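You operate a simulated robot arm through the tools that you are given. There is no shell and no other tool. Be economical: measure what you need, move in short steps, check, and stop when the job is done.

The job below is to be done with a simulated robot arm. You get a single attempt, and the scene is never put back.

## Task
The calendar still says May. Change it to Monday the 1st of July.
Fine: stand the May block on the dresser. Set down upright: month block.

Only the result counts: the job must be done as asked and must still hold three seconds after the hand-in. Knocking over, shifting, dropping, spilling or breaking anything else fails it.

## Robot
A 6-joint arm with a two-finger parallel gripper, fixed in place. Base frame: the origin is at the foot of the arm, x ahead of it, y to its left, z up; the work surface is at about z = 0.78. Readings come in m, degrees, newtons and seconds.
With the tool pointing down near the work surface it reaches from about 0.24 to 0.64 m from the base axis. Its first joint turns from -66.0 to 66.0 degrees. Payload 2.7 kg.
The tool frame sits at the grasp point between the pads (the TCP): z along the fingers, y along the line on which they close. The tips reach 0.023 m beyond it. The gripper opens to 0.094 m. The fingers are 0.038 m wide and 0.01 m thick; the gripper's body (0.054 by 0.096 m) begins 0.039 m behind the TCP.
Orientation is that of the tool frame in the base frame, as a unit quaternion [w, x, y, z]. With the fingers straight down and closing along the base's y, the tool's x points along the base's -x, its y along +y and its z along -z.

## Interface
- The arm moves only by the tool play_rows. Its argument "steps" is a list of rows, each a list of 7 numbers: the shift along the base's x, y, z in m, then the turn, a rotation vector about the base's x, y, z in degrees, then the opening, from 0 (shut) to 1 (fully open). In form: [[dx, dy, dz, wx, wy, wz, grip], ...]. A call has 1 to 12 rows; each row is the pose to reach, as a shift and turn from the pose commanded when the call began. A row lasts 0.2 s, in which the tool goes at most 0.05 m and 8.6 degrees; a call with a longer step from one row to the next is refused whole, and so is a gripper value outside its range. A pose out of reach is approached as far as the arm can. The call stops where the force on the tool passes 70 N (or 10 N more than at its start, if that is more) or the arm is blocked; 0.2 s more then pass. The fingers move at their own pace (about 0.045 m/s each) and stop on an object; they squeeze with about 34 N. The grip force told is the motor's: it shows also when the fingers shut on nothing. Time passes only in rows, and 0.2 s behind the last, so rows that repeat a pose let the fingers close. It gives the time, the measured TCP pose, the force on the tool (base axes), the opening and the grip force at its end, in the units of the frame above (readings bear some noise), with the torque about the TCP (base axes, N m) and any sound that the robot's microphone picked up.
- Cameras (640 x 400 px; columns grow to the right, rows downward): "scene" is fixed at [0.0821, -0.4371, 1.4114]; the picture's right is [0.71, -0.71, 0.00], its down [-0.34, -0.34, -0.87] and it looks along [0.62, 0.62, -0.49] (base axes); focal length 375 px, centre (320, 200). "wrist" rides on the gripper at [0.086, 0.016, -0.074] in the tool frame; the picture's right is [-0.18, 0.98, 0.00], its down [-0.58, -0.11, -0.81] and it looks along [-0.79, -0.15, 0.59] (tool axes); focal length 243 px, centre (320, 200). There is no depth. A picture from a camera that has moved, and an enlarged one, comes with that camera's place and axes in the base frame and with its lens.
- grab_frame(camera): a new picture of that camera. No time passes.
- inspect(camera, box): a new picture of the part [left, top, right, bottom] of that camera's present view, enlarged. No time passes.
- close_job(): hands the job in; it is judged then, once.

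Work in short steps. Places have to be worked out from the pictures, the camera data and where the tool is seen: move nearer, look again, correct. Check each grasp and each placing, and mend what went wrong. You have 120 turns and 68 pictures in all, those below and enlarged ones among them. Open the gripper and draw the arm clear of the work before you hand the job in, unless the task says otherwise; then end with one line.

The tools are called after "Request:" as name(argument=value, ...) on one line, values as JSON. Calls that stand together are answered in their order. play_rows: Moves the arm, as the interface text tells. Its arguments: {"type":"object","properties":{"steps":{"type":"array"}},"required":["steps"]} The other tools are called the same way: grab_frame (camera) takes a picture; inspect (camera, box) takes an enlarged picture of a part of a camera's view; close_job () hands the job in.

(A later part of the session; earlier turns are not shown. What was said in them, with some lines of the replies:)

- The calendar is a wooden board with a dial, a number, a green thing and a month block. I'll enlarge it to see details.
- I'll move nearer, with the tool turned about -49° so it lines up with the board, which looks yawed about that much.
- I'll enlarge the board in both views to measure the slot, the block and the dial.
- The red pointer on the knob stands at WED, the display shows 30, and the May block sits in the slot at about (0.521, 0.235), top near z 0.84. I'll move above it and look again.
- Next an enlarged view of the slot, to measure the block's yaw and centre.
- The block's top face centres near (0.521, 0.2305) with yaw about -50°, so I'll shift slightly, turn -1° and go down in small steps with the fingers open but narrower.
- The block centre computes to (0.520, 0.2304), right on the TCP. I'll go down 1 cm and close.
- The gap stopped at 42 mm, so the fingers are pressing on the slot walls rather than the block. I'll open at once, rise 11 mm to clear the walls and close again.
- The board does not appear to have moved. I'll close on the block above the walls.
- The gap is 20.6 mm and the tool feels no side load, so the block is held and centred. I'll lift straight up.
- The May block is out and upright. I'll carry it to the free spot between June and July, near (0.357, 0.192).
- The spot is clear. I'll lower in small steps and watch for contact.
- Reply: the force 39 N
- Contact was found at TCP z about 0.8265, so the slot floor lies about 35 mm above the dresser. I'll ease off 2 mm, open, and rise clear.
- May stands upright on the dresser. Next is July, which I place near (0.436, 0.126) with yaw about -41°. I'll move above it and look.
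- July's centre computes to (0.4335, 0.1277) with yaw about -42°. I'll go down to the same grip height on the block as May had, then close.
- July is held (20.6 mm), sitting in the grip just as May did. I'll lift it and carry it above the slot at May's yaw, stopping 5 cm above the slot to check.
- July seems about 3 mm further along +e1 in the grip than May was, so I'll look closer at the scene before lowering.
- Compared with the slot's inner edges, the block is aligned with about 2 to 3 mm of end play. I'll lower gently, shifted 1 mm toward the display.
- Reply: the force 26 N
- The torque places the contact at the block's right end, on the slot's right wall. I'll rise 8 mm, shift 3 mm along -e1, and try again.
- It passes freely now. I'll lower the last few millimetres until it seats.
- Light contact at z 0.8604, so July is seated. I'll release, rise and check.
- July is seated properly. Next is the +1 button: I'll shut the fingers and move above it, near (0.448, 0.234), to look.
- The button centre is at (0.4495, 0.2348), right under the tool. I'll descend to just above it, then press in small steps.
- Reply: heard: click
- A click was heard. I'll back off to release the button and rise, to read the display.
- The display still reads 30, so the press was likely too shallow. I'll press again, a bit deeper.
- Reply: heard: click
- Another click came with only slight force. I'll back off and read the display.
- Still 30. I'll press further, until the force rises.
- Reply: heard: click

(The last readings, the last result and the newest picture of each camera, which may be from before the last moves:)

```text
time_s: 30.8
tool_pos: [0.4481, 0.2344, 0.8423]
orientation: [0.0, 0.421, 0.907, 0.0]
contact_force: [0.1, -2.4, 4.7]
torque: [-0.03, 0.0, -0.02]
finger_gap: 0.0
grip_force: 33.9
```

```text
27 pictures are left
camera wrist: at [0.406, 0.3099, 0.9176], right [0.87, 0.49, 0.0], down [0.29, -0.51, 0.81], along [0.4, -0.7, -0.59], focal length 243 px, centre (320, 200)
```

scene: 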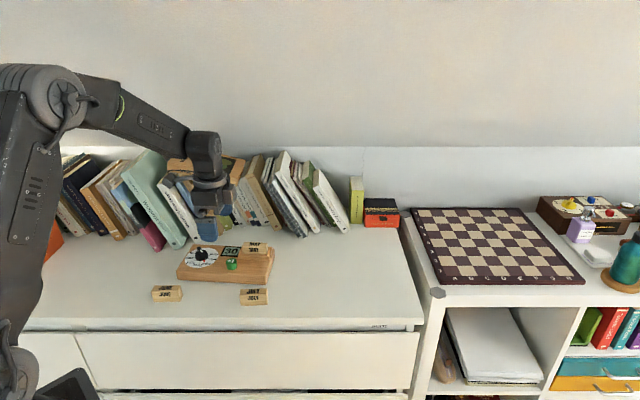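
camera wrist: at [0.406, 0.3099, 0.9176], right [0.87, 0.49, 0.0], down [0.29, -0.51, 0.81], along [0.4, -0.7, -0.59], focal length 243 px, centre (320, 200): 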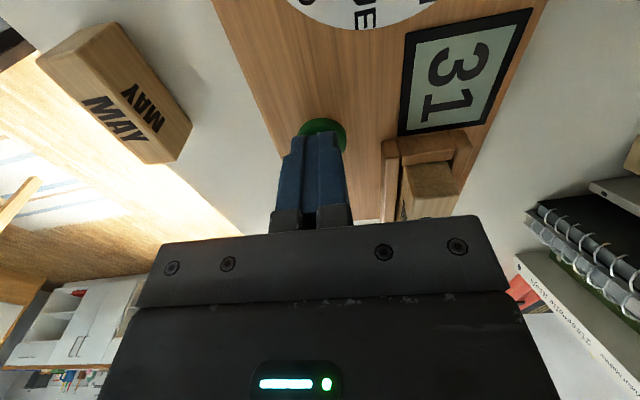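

The display now reads 31, so a full press to z 0.842 counts. I'll release completely and press once more the same way.

Request:
play_rows(steps=[[0, 0, 0.01, 0, 0, 0, 0], [0, 0, 0.025, 0, 0, 0, 0], [0, 0, 0.025, 0, 0, 0, 0]])

Request:
play_rows(steps=[[0, 0, -0.01, 0, 0, 0, 0], [0, 0, -0.02, 0, 0, 0, 0], [0, 0, -0.0235, 0, 0, 0, 0], [0, 0, -0.025, 0, 0, 0, 0]])

Request:
grab_frame(camera="wrist")

```text
time_s: 31.6
tool_pos: [0.4479, 0.2342, 0.8665]
orientation: [0.0, 0.421, 0.907, -0.001]
contact_force: [0.1, 0.6, -0.4]
torque: [0.01, 0.02, 0.0]
finger_gap: 0.0
grip_force: 34.0
```

```text
time_s: 32.6
tool_pos: [0.4482, 0.2347, 0.8425]
orientation: [-0.001, 0.422, 0.907, 0.001]
contact_force: [-0.9, -1.8, 4.9]
torque: [-0.05, 0.02, 0.05]
finger_gap: 0.0001
grip_force: 33.8
heard: click
```

```text
26 pictures are left
camera wrist: at [0.406, 0.3102, 0.9178], right [0.87, 0.49, 0.0], down [0.29, -0.51, 0.81], along [0.4, -0.7, -0.59], focal length 243 px, centre (320, 200)
```

wrist: 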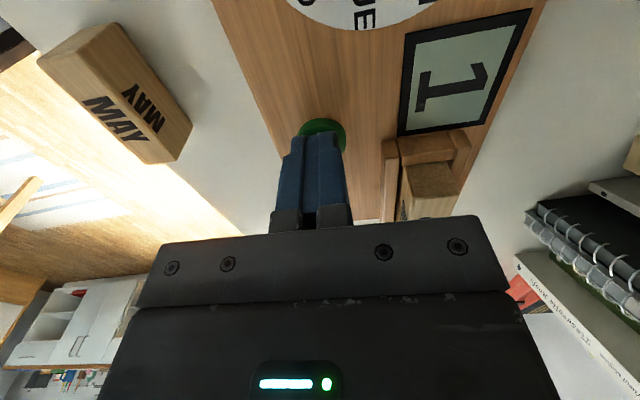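

The display shows 1. Next is the dial: the ticks are about 40° apart, so Wed to Mon is about +80° (counter-clockwise from above). I'll rise and turn the tool to +80° yaw so the camera stays clear of the books, opening the fingers on the way.

Request:
play_rows(steps=[[0, 0, 0.03, 0, 0, 0, 0], [0, 0, 0.07, 0, 0, 0, 0], [0, 0, 0.1, 0, 0, 8.5, 0.1], [0, 0, 0.1, 0, 0, 17, 0.2], [0, 0, 0.1, 0, 0, 25.5, 0.4], [0, 0, 0.1, 0, 0, 34, 0.4], [0, 0, 0.1, 0, 0, 42.5, 0.4], [0, 0, 0.1, 0, 0, 51, 0.4], [0, 0, 0.1, 0, 0, 59.5, 0.4], [0, 0, 0.1, 0, 0, 68, 0.4]])

Request:
play_rows(steps=[[-0.004, 0.01, 0, 0, 0, 8.5, 0.4], [-0.008, 0.02, 0, 0, 0, 17, 0.4], [-0.012, 0.03, 0, 0, 0, 25.5, 0.4], [-0.016, 0.04, 0, 0, 0, 34, 0.4], [-0.02, 0.05, 0, 0, 0, 42.5, 0.4], [-0.025, 0.06, 0, 0, 0, 51, 0.4], [-0.03, 0.075, 0, 0, 0, 59.5, 0.4], [-0.033, 0.092, 0, 0, 0, 62, 0.4]])

Request:
grab_frame(camera="wrist")

Request:
grab_frame(camera="scene")

```text
time_s: 34.8
tool_pos: [0.448, 0.2347, 0.9413]
orientation: [0.0, -0.159, 0.987, 0.0]
contact_force: [-0.7, -0.2, 0.0]
torque: [-0.02, 0.01, 0.01]
finger_gap: 0.0376
grip_force: 0.2
```

```text
time_s: 36.6
tool_pos: [0.4162, 0.3259, 0.942]
orientation: [0.0, -0.645, 0.765, 0.0]
contact_force: [-0.7, -0.4, 0.1]
torque: [0.01, 0.0, -0.03]
finger_gap: 0.0378
grip_force: 0.0
```

```text
25 pictures are left
camera wrist: at [0.386, 0.2433, 1.017], right [-0.94, 0.35, 0.0], down [0.2, 0.56, 0.81], along [0.28, 0.76, -0.59], focal length 243 px, centre (320, 200)
```

wrist: 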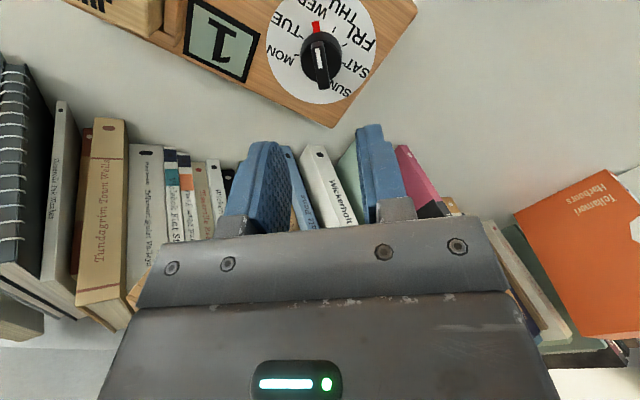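

```text
24 pictures are left
```

scene: 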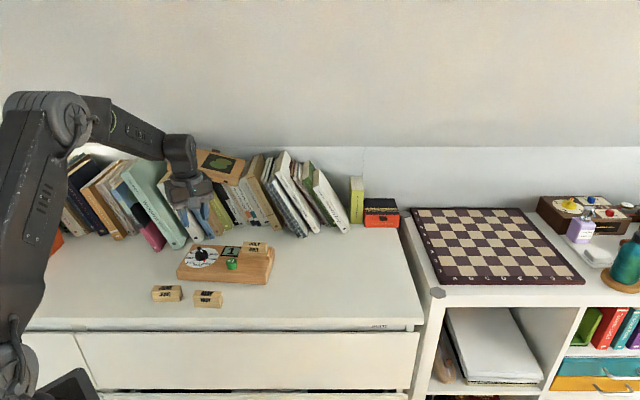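

The orientation is reachable. Next an enlarged wrist view of the knob.

Request:
inspect(camera="wrist", box=[240, 0, 400, 110])

```text
3.64 times, centred on (320, 55) of wrist
camera zoom: at [0.386, 0.2433, 1.017], right [-0.94, 0.35, 0.0], down [0.2, 0.56, 0.81], along [0.28, 0.76, -0.59], focal length 882 px, centre (320, 727)
```

zoom: 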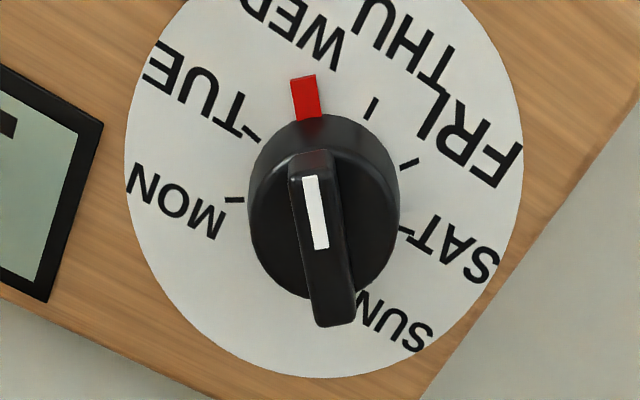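

The knob centre is about (0.4165, 0.326), and its bar points to about -101°, in line with the pads. I'll go down over the bar, stopping if I touch the knob's body.

Request:
play_rows(steps=[[0, 0, -0.03, 0, 0, -0.7, 0.4], [0, 0, -0.06, 0, 0, -0.7, 0.4], [0, 0, -0.08, 0, 0, -0.7, 0.4], [0, 0, -0.09, 0, 0, -0.7, 0.4], [0, 0, -0.094, 0, 0, -0.7, 0.4]])

Request:
grab_frame(camera="wrist")

Request:
inspect(camera="scene", box=[168, 225, 232, 265])

```text
time_s: 37.8
tool_pos: [0.4165, 0.3275, 0.8473]
orientation: [0.0, -0.639, 0.769, 0.0]
contact_force: [0.5, 0.0, 0.7]
torque: [-0.04, -0.03, -0.01]
finger_gap: 0.0375
grip_force: 0.0
```

```text
22 pictures are left
camera wrist: at [0.3849, 0.2435, 0.923], right [-0.93, 0.36, 0.0], down [0.21, 0.55, 0.81], along [0.29, 0.75, -0.59], focal length 243 px, centre (320, 200)
```

wrist: 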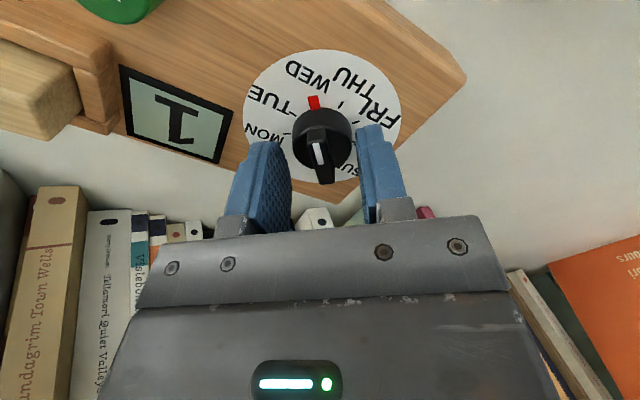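

```text
10.00 times, centred on (200, 245) of scene
camera zoom: at [0.0821, -0.4371, 1.4114], right [0.71, -0.71, 0.0], down [-0.34, -0.34, -0.87], along [0.62, 0.62, -0.49], focal length 3753 px, centre (1520, -250)
```

zoom: 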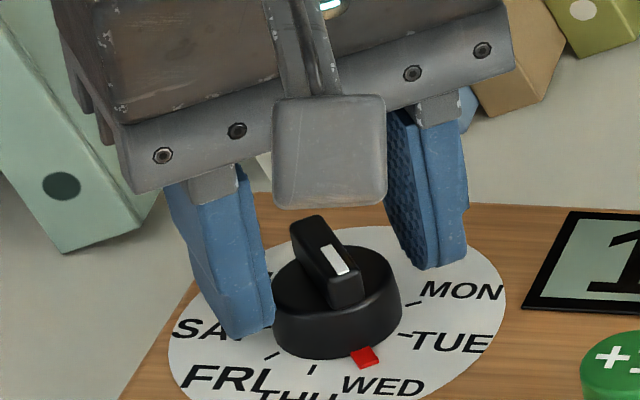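

The bar is centred between the pads. I'll close here and check the gap.

Request:
play_rows(steps=[[0, 0, 0, 0, 0, 0, 0.2], [0, 0, 0, 0, 0, 0, 0], [0, 0, 0, 0, 0, 0, 0], [0, 0, 0, 0, 0, 0, 0]])

Request:
inspect(camera="scene", box=[168, 225, 232, 265])

```text
time_s: 38.8
tool_pos: [0.4155, 0.3251, 0.8467]
orientation: [-0.001, -0.638, 0.77, 0.0]
contact_force: [-2.6, 3.7, -0.8]
torque: [0.25, -0.06, -0.03]
finger_gap: 0.0299
grip_force: 34.6
```

```text
10.00 times, centred on (200, 245) of scene
camera zoom: at [0.082, -0.437, 1.4114], right [0.71, -0.71, 0.0], down [-0.34, -0.34, -0.87], along [0.62, 0.62, -0.49], focal length 3753 px, centre (1520, -250)
```

zoom: 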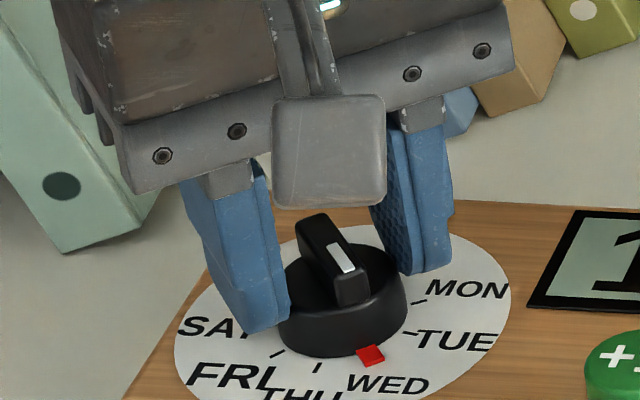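

The fingers closed on the knob's round body (gap 29.9 mm), which is a usable centred grip. I'll try a 16° turn and see whether it follows.

Request:
play_rows(steps=[[0, 0, 0, 0, 0, 5, 0], [0, 0, 0, 0, 0, 10, 0], [0, 0, 0, 0, 0, 16, 0]])

Request:
inspect(camera="scene", box=[168, 225, 232, 265])

```text
time_s: 39.6
tool_pos: [0.4161, 0.3254, 0.8475]
orientation: [0.0, 0.74, -0.673, 0.0]
contact_force: [-2.6, 1.5, -0.4]
torque: [0.07, 0.07, -0.03]
finger_gap: 0.0297
grip_force: 33.8
```

```text
10.00 times, centred on (200, 245) of scene
camera zoom: at [0.0821, -0.437, 1.4114], right [0.71, -0.71, 0.0], down [-0.34, -0.34, -0.87], along [0.62, 0.62, -0.49], focal length 3753 px, centre (1520, -250)
```

zoom: 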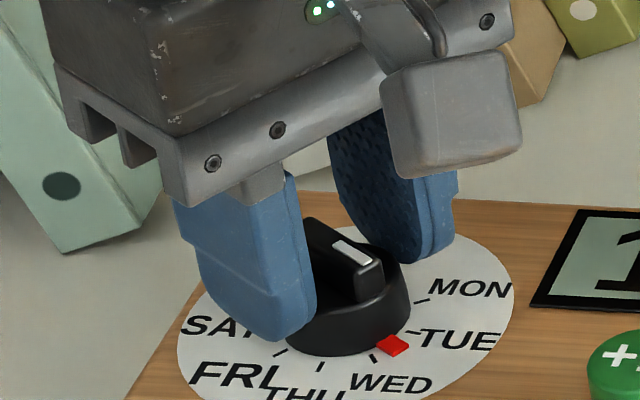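

The knob follows with no slip. I'll turn a further 58° and check.

Request:
play_rows(steps=[[0, 0, 0, 0, 0, 6, 0], [0, 0, 0, 0, 0, 12, 0], [0, 0, 0, 0, 0, 18, 0], [0, 0, 0, 0, 0, 24, 0], [0, 0, 0, 0, 0, 30, 0], [0, 0, 0, 0, 0, 36, 0], [0, 0, 0, 0, 0, 42, 0], [0, 0, 0, 0, 0, 48, 0], [0, 0, 0, 0, 0, 53, 0], [0, 0, 0, 0, 0, 58, 0]])

Request:
inspect(camera="scene", box=[168, 225, 232, 265])

Request:
grab_frame(camera="wrist")

```text
time_s: 41.8
tool_pos: [0.4154, 0.3266, 0.8475]
orientation: [0.0, 0.973, -0.229, 0.0]
contact_force: [1.3, -0.8, 0.2]
torque: [0.04, 0.11, -0.02]
finger_gap: 0.0299
grip_force: 33.9
```

```text
10.00 times, centred on (200, 245) of scene
camera zoom: at [0.0822, -0.437, 1.4114], right [0.71, -0.71, 0.0], down [-0.34, -0.34, -0.87], along [0.62, 0.62, -0.49], focal length 3753 px, centre (1520, -250)
```

zoom: 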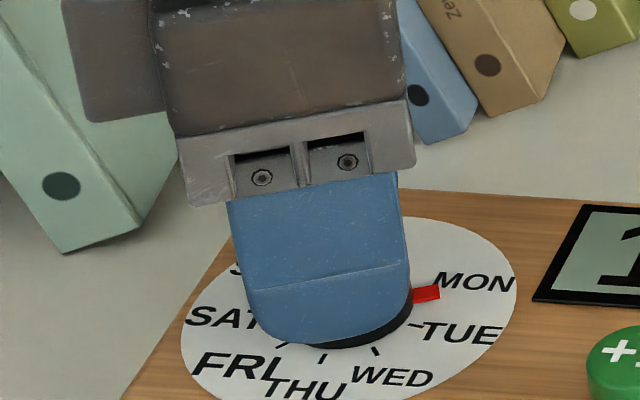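

```text
17 pictures are left
camera wrist: at [0.4869, 0.2728, 0.9233], right [-0.6, -0.8, 0.0], down [-0.47, 0.36, 0.81], along [-0.64, 0.49, -0.59], focal length 243 px, centre (320, 200)
```

wrist: 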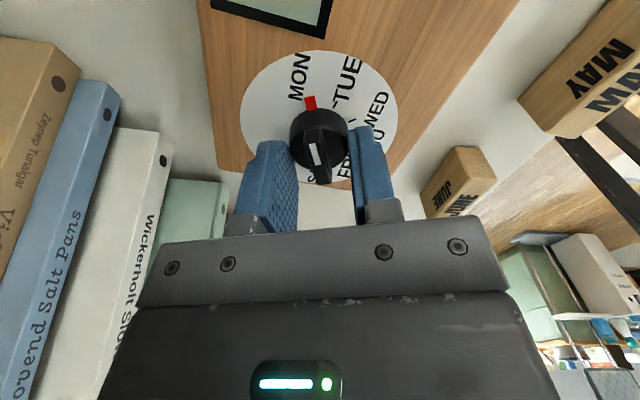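

The pointer is nearly at MON. I'll zoom in for the remaining angle.

Request:
inspect(camera="wrist", box=[230, 40, 410, 190])

```text
2.67 times, centred on (320, 115) of wrist
camera zoom: at [0.4869, 0.2728, 0.9233], right [-0.6, -0.8, 0.0], down [-0.47, 0.36, 0.81], along [-0.64, 0.49, -0.59], focal length 647 px, centre (320, 427)
```

zoom: 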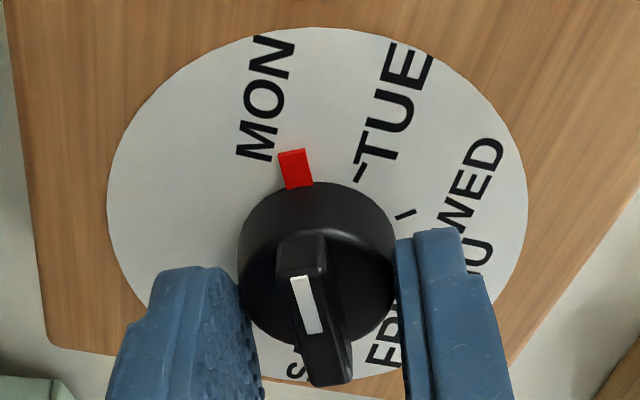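

The bar points to about -28° and the MON tick lies at about -20°, so I'll turn 7.5° more and look.

Request:
play_rows(steps=[[0, 0, 0, 0, 0, 4, 0], [0, 0, 0, 0, 0, 7.5, 0], [0, 0, 0, 0, 0, 7.5, 0]])

Request:
inspect(camera="scene", box=[168, 225, 232, 265])

```text
time_s: 42.6
tool_pos: [0.4161, 0.3262, 0.8477]
orientation: [0.0, 0.986, -0.165, 0.0]
contact_force: [-1.9, -1.3, -0.1]
torque: [-0.05, 0.02, -0.28]
finger_gap: 0.0295
grip_force: 33.6
```

```text
10.00 times, centred on (200, 245) of scene
camera zoom: at [0.0821, -0.4371, 1.4114], right [0.71, -0.71, 0.0], down [-0.34, -0.34, -0.87], along [0.62, 0.62, -0.49], focal length 3753 px, centre (1520, -250)
```

zoom: 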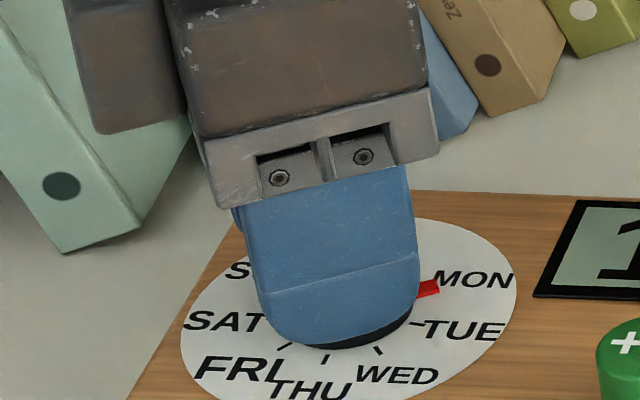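

A torque of -0.28 N m has appeared, so the knob has reached its end stop at MON and the board may have turned a little. I'll open now, rise, and compare the board with its first place.

Request:
play_rows(steps=[[0, 0, 0, 0, 0, 7.5, 0.2], [0, 0, 0, 0, 0, 7.5, 0.42], [0, 0, 0, 0, 0, 7.5, 0.42], [0, 0, 0.03, 0, 0, 7.5, 0.42], [0, 0, 0.07, 0, 0, 7.5, 0.42], [0, -0.03, 0.11, 0, 0, 7.5, 0.42], [0, -0.07, 0.14, 0, 0, 7.5, 0.42], [-0.03, -0.1, 0.17, 0, 0, 7.5, 0.42]])

Request:
inspect(camera="scene", box=[140, 225, 290, 319])

```text
refused: row 8 steps farther than a row can; nothing moved
```

```text
4.26 times, centred on (215, 272) of scene
camera zoom: at [0.0821, -0.4371, 1.4114], right [0.71, -0.71, 0.0], down [-0.34, -0.34, -0.87], along [0.62, 0.62, -0.49], focal length 1597 px, centre (767, -106)
```

zoom: 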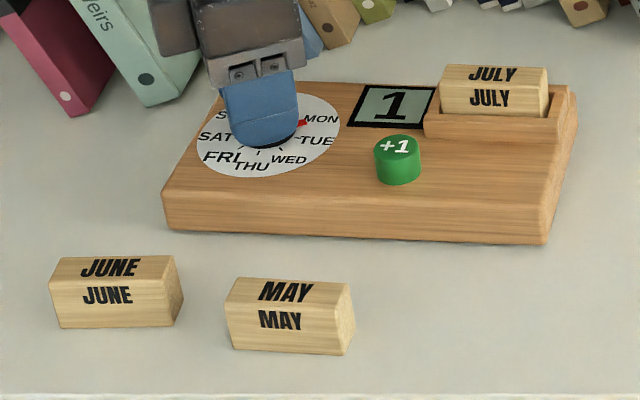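

The earlier call was refused, so nothing moved. I'll release and rise in legal steps, then measure the pointer and the board.

Request:
play_rows(steps=[[0, 0, 0, 0, 0, 0, 0.2], [0, 0, 0, 0, 0, 0, 0.42], [0, 0, 0, 0, 0, 0, 0.42], [0, 0, 0.03, 0, 0, 0, 0.42], [0, 0, 0.07, 0, 0, 0, 0.42], [0, 0, 0.11, 0, 0, 0, 0.42], [0, -0.03, 0.14, 0, 0, -8, 0.42], [0, -0.06, 0.15, 0, 0, -16, 0.42], [0, -0.1, 0.15, 0, 0, -24, 0.42]])

Request:
inspect(camera="scene", box=[168, 235, 232, 275])

Request:
inspect(camera="scene", box=[140, 225, 290, 319])

```text
time_s: 44.6
tool_pos: [0.4158, 0.2255, 0.9994]
orientation: [0.0, 0.93, -0.368, 0.0]
contact_force: [-0.3, -1.0, -0.1]
torque: [0.02, 0.03, -0.02]
finger_gap: 0.0394
grip_force: 0.1
```

```text
10.00 times, centred on (200, 255) of scene
camera zoom: at [0.0821, -0.4371, 1.4114], right [0.71, -0.71, 0.0], down [-0.34, -0.34, -0.87], along [0.62, 0.62, -0.49], focal length 3753 px, centre (1520, -350)
```

zoom: 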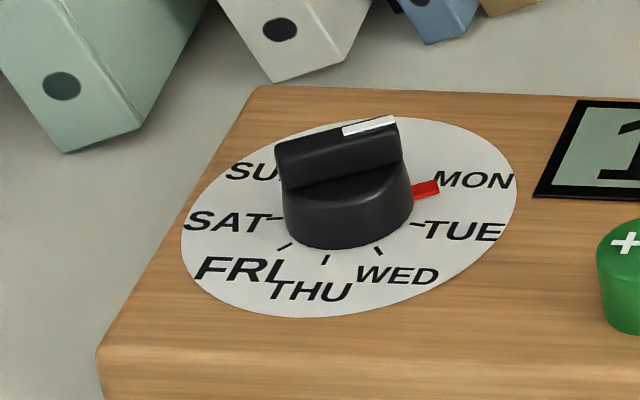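

```text
4.26 times, centred on (215, 272) of scene
camera zoom: at [0.0821, -0.4371, 1.4114], right [0.71, -0.71, 0.0], down [-0.34, -0.34, -0.87], along [0.62, 0.62, -0.49], focal length 1597 px, centre (767, -106)
```

zoom: 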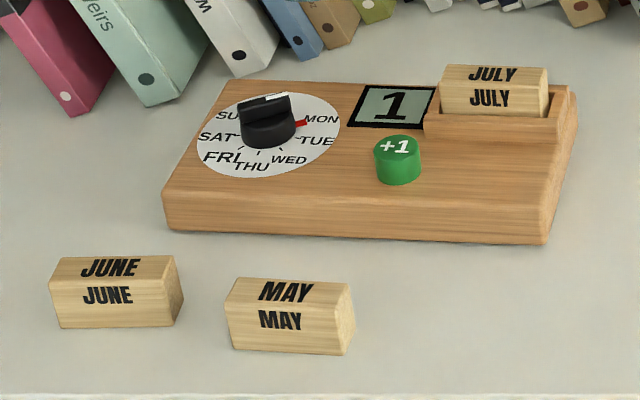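

The pointer sits at about MON and the board turned about 2°. I'll check the pointer from the wrist camera, which sees the dial from another side.

Request:
inspect(camera="wrist", box=[260, 0, 480, 140])

```text
2.86 times, centred on (370, 70) of wrist
camera zoom: at [0.4686, 0.1539, 1.0737], right [-0.81, -0.59, 0.0], down [-0.35, 0.48, 0.81], along [-0.48, 0.65, -0.59], focal length 693 px, centre (177, 571)
```

zoom: 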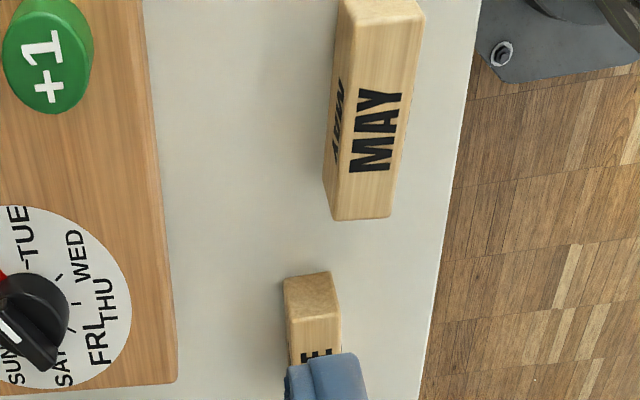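

Request:
inspect(camera="wrist", box=[200, 50, 320, 140])

```text
4.44 times, centred on (260, 95) of wrist
camera zoom: at [0.4686, 0.1539, 1.0737], right [-0.81, -0.59, 0.0], down [-0.35, 0.48, 0.81], along [-0.48, 0.65, -0.59], focal length 1078 px, centre (587, 667)
```

zoom: 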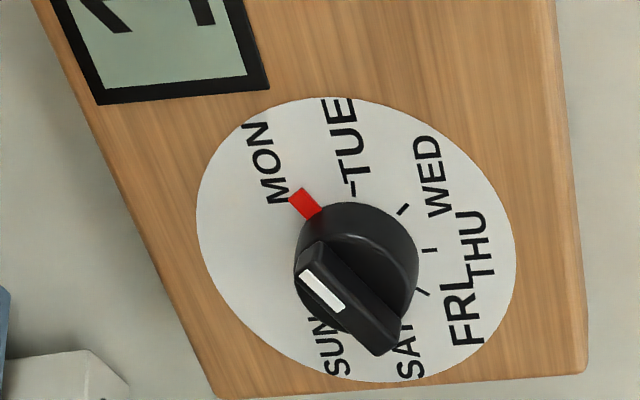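

The pointer's red tip lies over the MON tick and points through the word. The board has drifted about 6 mm and 2°, so I want to put it back by holding the slot's outer walls. I'll move above the slot and measure it.

Request:
play_rows(steps=[[0.04, 0.003, 0, 0, 0, -2, 0.5], [0.08, 0.006, 0, 0, 0, -4, 0.6], [0.113, 0.009, 0, 0, 0, -5, 0.65], [0.113, 0.009, -0.04, 0, 0, -5, 0.65], [0.113, 0.009, -0.08, 0, 0, -5, 0.65]])

Request:
inspect(camera="wrist", box=[220, 0, 420, 160])

```text
time_s: 45.8
tool_pos: [0.5316, 0.2349, 0.9162]
orientation: [-0.001, 0.913, -0.407, 0.0]
contact_force: [-0.3, 1.2, -0.3]
torque: [0.01, -0.03, 0.0]
finger_gap: 0.0611
grip_force: 0.0
```

```text
2.50 times, centred on (320, 80) of wrist
camera zoom: at [0.5766, 0.1595, 0.9924], right [-0.85, -0.52, 0.0], down [-0.31, 0.51, 0.81], along [-0.42, 0.69, -0.59], focal length 606 px, centre (320, 500)
```

zoom: 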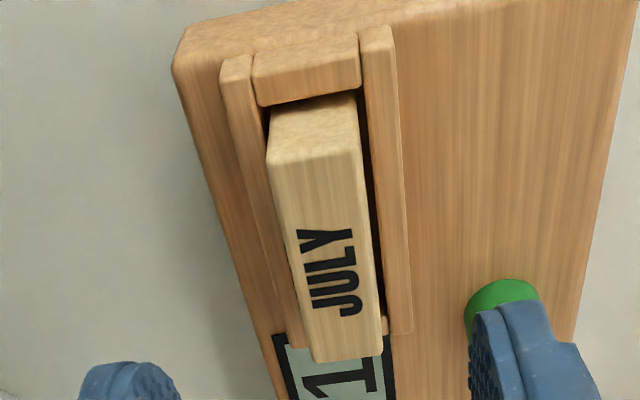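

The slot walls centre at about (0.527, 0.2355), yaw -49°. I'll go down around the walls and close on them gently.

Request:
play_rows(steps=[[-0.001, -0.001, -0.03, 0, 0, -1, 0.6], [-0.001, -0.001, -0.055, 0, 0, -1, 0.6], [-0.001, -0.001, -0.065, 0, 0, -1, 0.6], [-0.001, -0.001, -0.07, 0, 0, -1, 0.6], [-0.001, -0.001, -0.07, 0, 0, -1, 0.5], [-0.001, -0.001, -0.07, 0, 0, -1, 0.42], [-0.001, -0.001, -0.07, 0, 0, -1, 0.38], [-0.001, -0.001, -0.07, 0, 0, -1, 0.38]])

Request:
inspect(camera="scene", box=[140, 225, 290, 319])

```text
time_s: 47.6
tool_pos: [0.5268, 0.2345, 0.8472]
orientation: [0.001, 0.91, -0.414, 0.001]
contact_force: [-1.1, -0.5, -0.1]
torque: [-0.33, -0.27, 0.42]
finger_gap: 0.0419
grip_force: 33.6
```

```text
4.26 times, centred on (215, 272) of scene
camera zoom: at [0.0821, -0.4371, 1.4114], right [0.71, -0.71, 0.0], down [-0.34, -0.34, -0.87], along [0.62, 0.62, -0.49], focal length 1597 px, centre (767, -106)
```

zoom: 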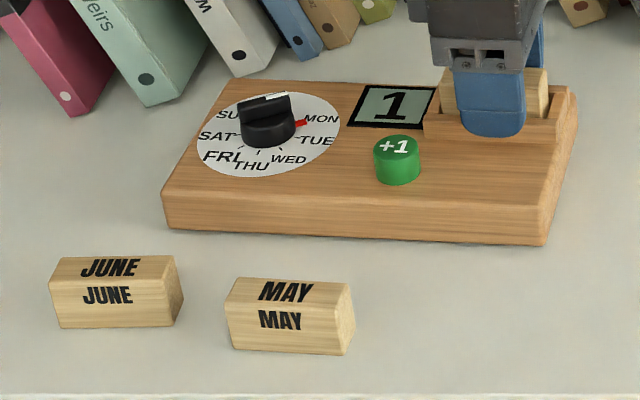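

The fingers hold the slot walls (41.9 mm) with almost no side load. I'll slide the board back by (-7, -4) mm and turn it -1.5°, slowly.

Request:
play_rows(steps=[[-0.002, -0.001, 0, 0, 0, -0.4, 0.38], [-0.004, -0.002, 0, 0, 0, -0.8, 0.38], [-0.0055, -0.003, 0, 0, 0, -1.2, 0.38], [-0.007, -0.004, 0, 0, 0, -1.5, 0.38], [-0.007, -0.004, 0, 0, 0, -1.5, 0.38]])

Request:
inspect(camera="scene", box=[140, 225, 290, 319])

```text
time_s: 48.8
tool_pos: [0.52, 0.23, 0.8486]
orientation: [-0.001, 0.904, -0.427, 0.0]
contact_force: [2.6, 1.8, 0.0]
torque: [-0.11, -0.37, -0.16]
finger_gap: 0.0418
grip_force: 34.1
```

```text
4.26 times, centred on (215, 272) of scene
camera zoom: at [0.0822, -0.437, 1.4114], right [0.71, -0.71, 0.0], down [-0.34, -0.34, -0.87], along [0.62, 0.62, -0.49], focal length 1597 px, centre (767, -106)
```

zoom: 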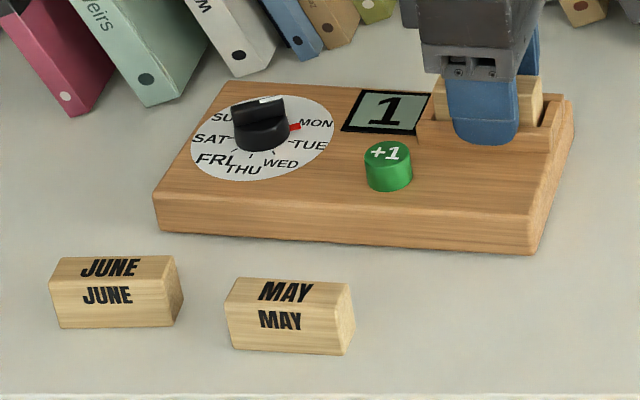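

The board is back to within 1 or 2 mm of its first place in the picture. I'll open, rise and draw clear.

Request:
play_rows(steps=[[0, 0, 0, 0, 0, 0, 0.5], [0, 0, 0, 0, 0, 0, 0.62], [0, 0, 0, 0, 0, 0, 0.62], [0, 0, 0.02, 0, 0, 0, 0.62], [0, 0, 0.06, 0, 0, 0, 0.62], [0, 0, 0.1, 0, 0, 0, 0.62], [-0.03, -0.02, 0.13, 0, 0, 0, 0.62], [-0.06, -0.04, 0.16, 0, 0, 0, 0.62], [-0.09, -0.06, 0.19, 0, 0, 0, 0.62], [-0.12, -0.08, 0.22, 0, 0, 0, 0.8]])

Request:
inspect(camera="scene", box=[140, 225, 290, 319])

Request:
inspect(camera="scene", box=[175, 240, 223, 270])

```text
time_s: 51.0
tool_pos: [0.3996, 0.1496, 1.0677]
orientation: [0.0, 0.904, -0.427, 0.0]
contact_force: [0.5, 0.0, 0.5]
torque: [-0.04, 0.0, 0.01]
finger_gap: 0.0751
grip_force: 0.0
```

```text
4.26 times, centred on (215, 272) of scene
camera zoom: at [0.0821, -0.4371, 1.4114], right [0.71, -0.71, 0.0], down [-0.34, -0.34, -0.87], along [0.62, 0.62, -0.49], focal length 1597 px, centre (767, -106)
```

zoom: 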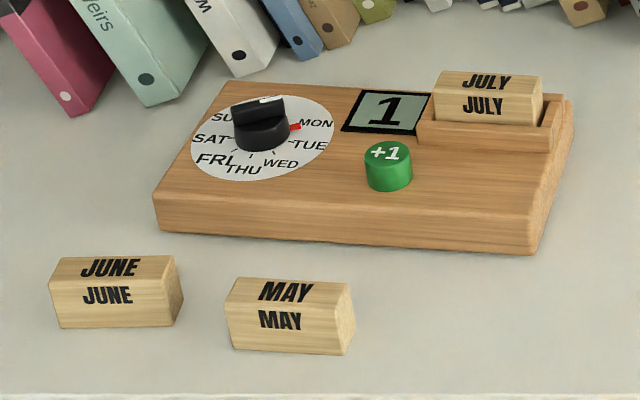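

```text
13.33 times, centred on (199, 255) of scene
camera zoom: at [0.0821, -0.4371, 1.4114], right [0.71, -0.71, 0.0], down [-0.34, -0.34, -0.87], along [0.62, 0.62, -0.49], focal length 5004 px, centre (1933, -533)
```

zoom: 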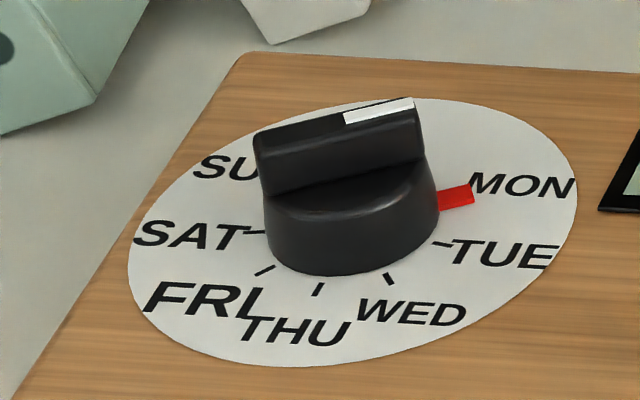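

Request:
close_job()

```text
The job is handed in.
```

The calendar now reads Monday the 1st of July: the July block is in the slot, the display shows 1 and the dial points at MON. The May block stands upright on the dresser. Turning the dial dragged the board about 6 mm, so I slid it back to within about 2 mm of where it was.
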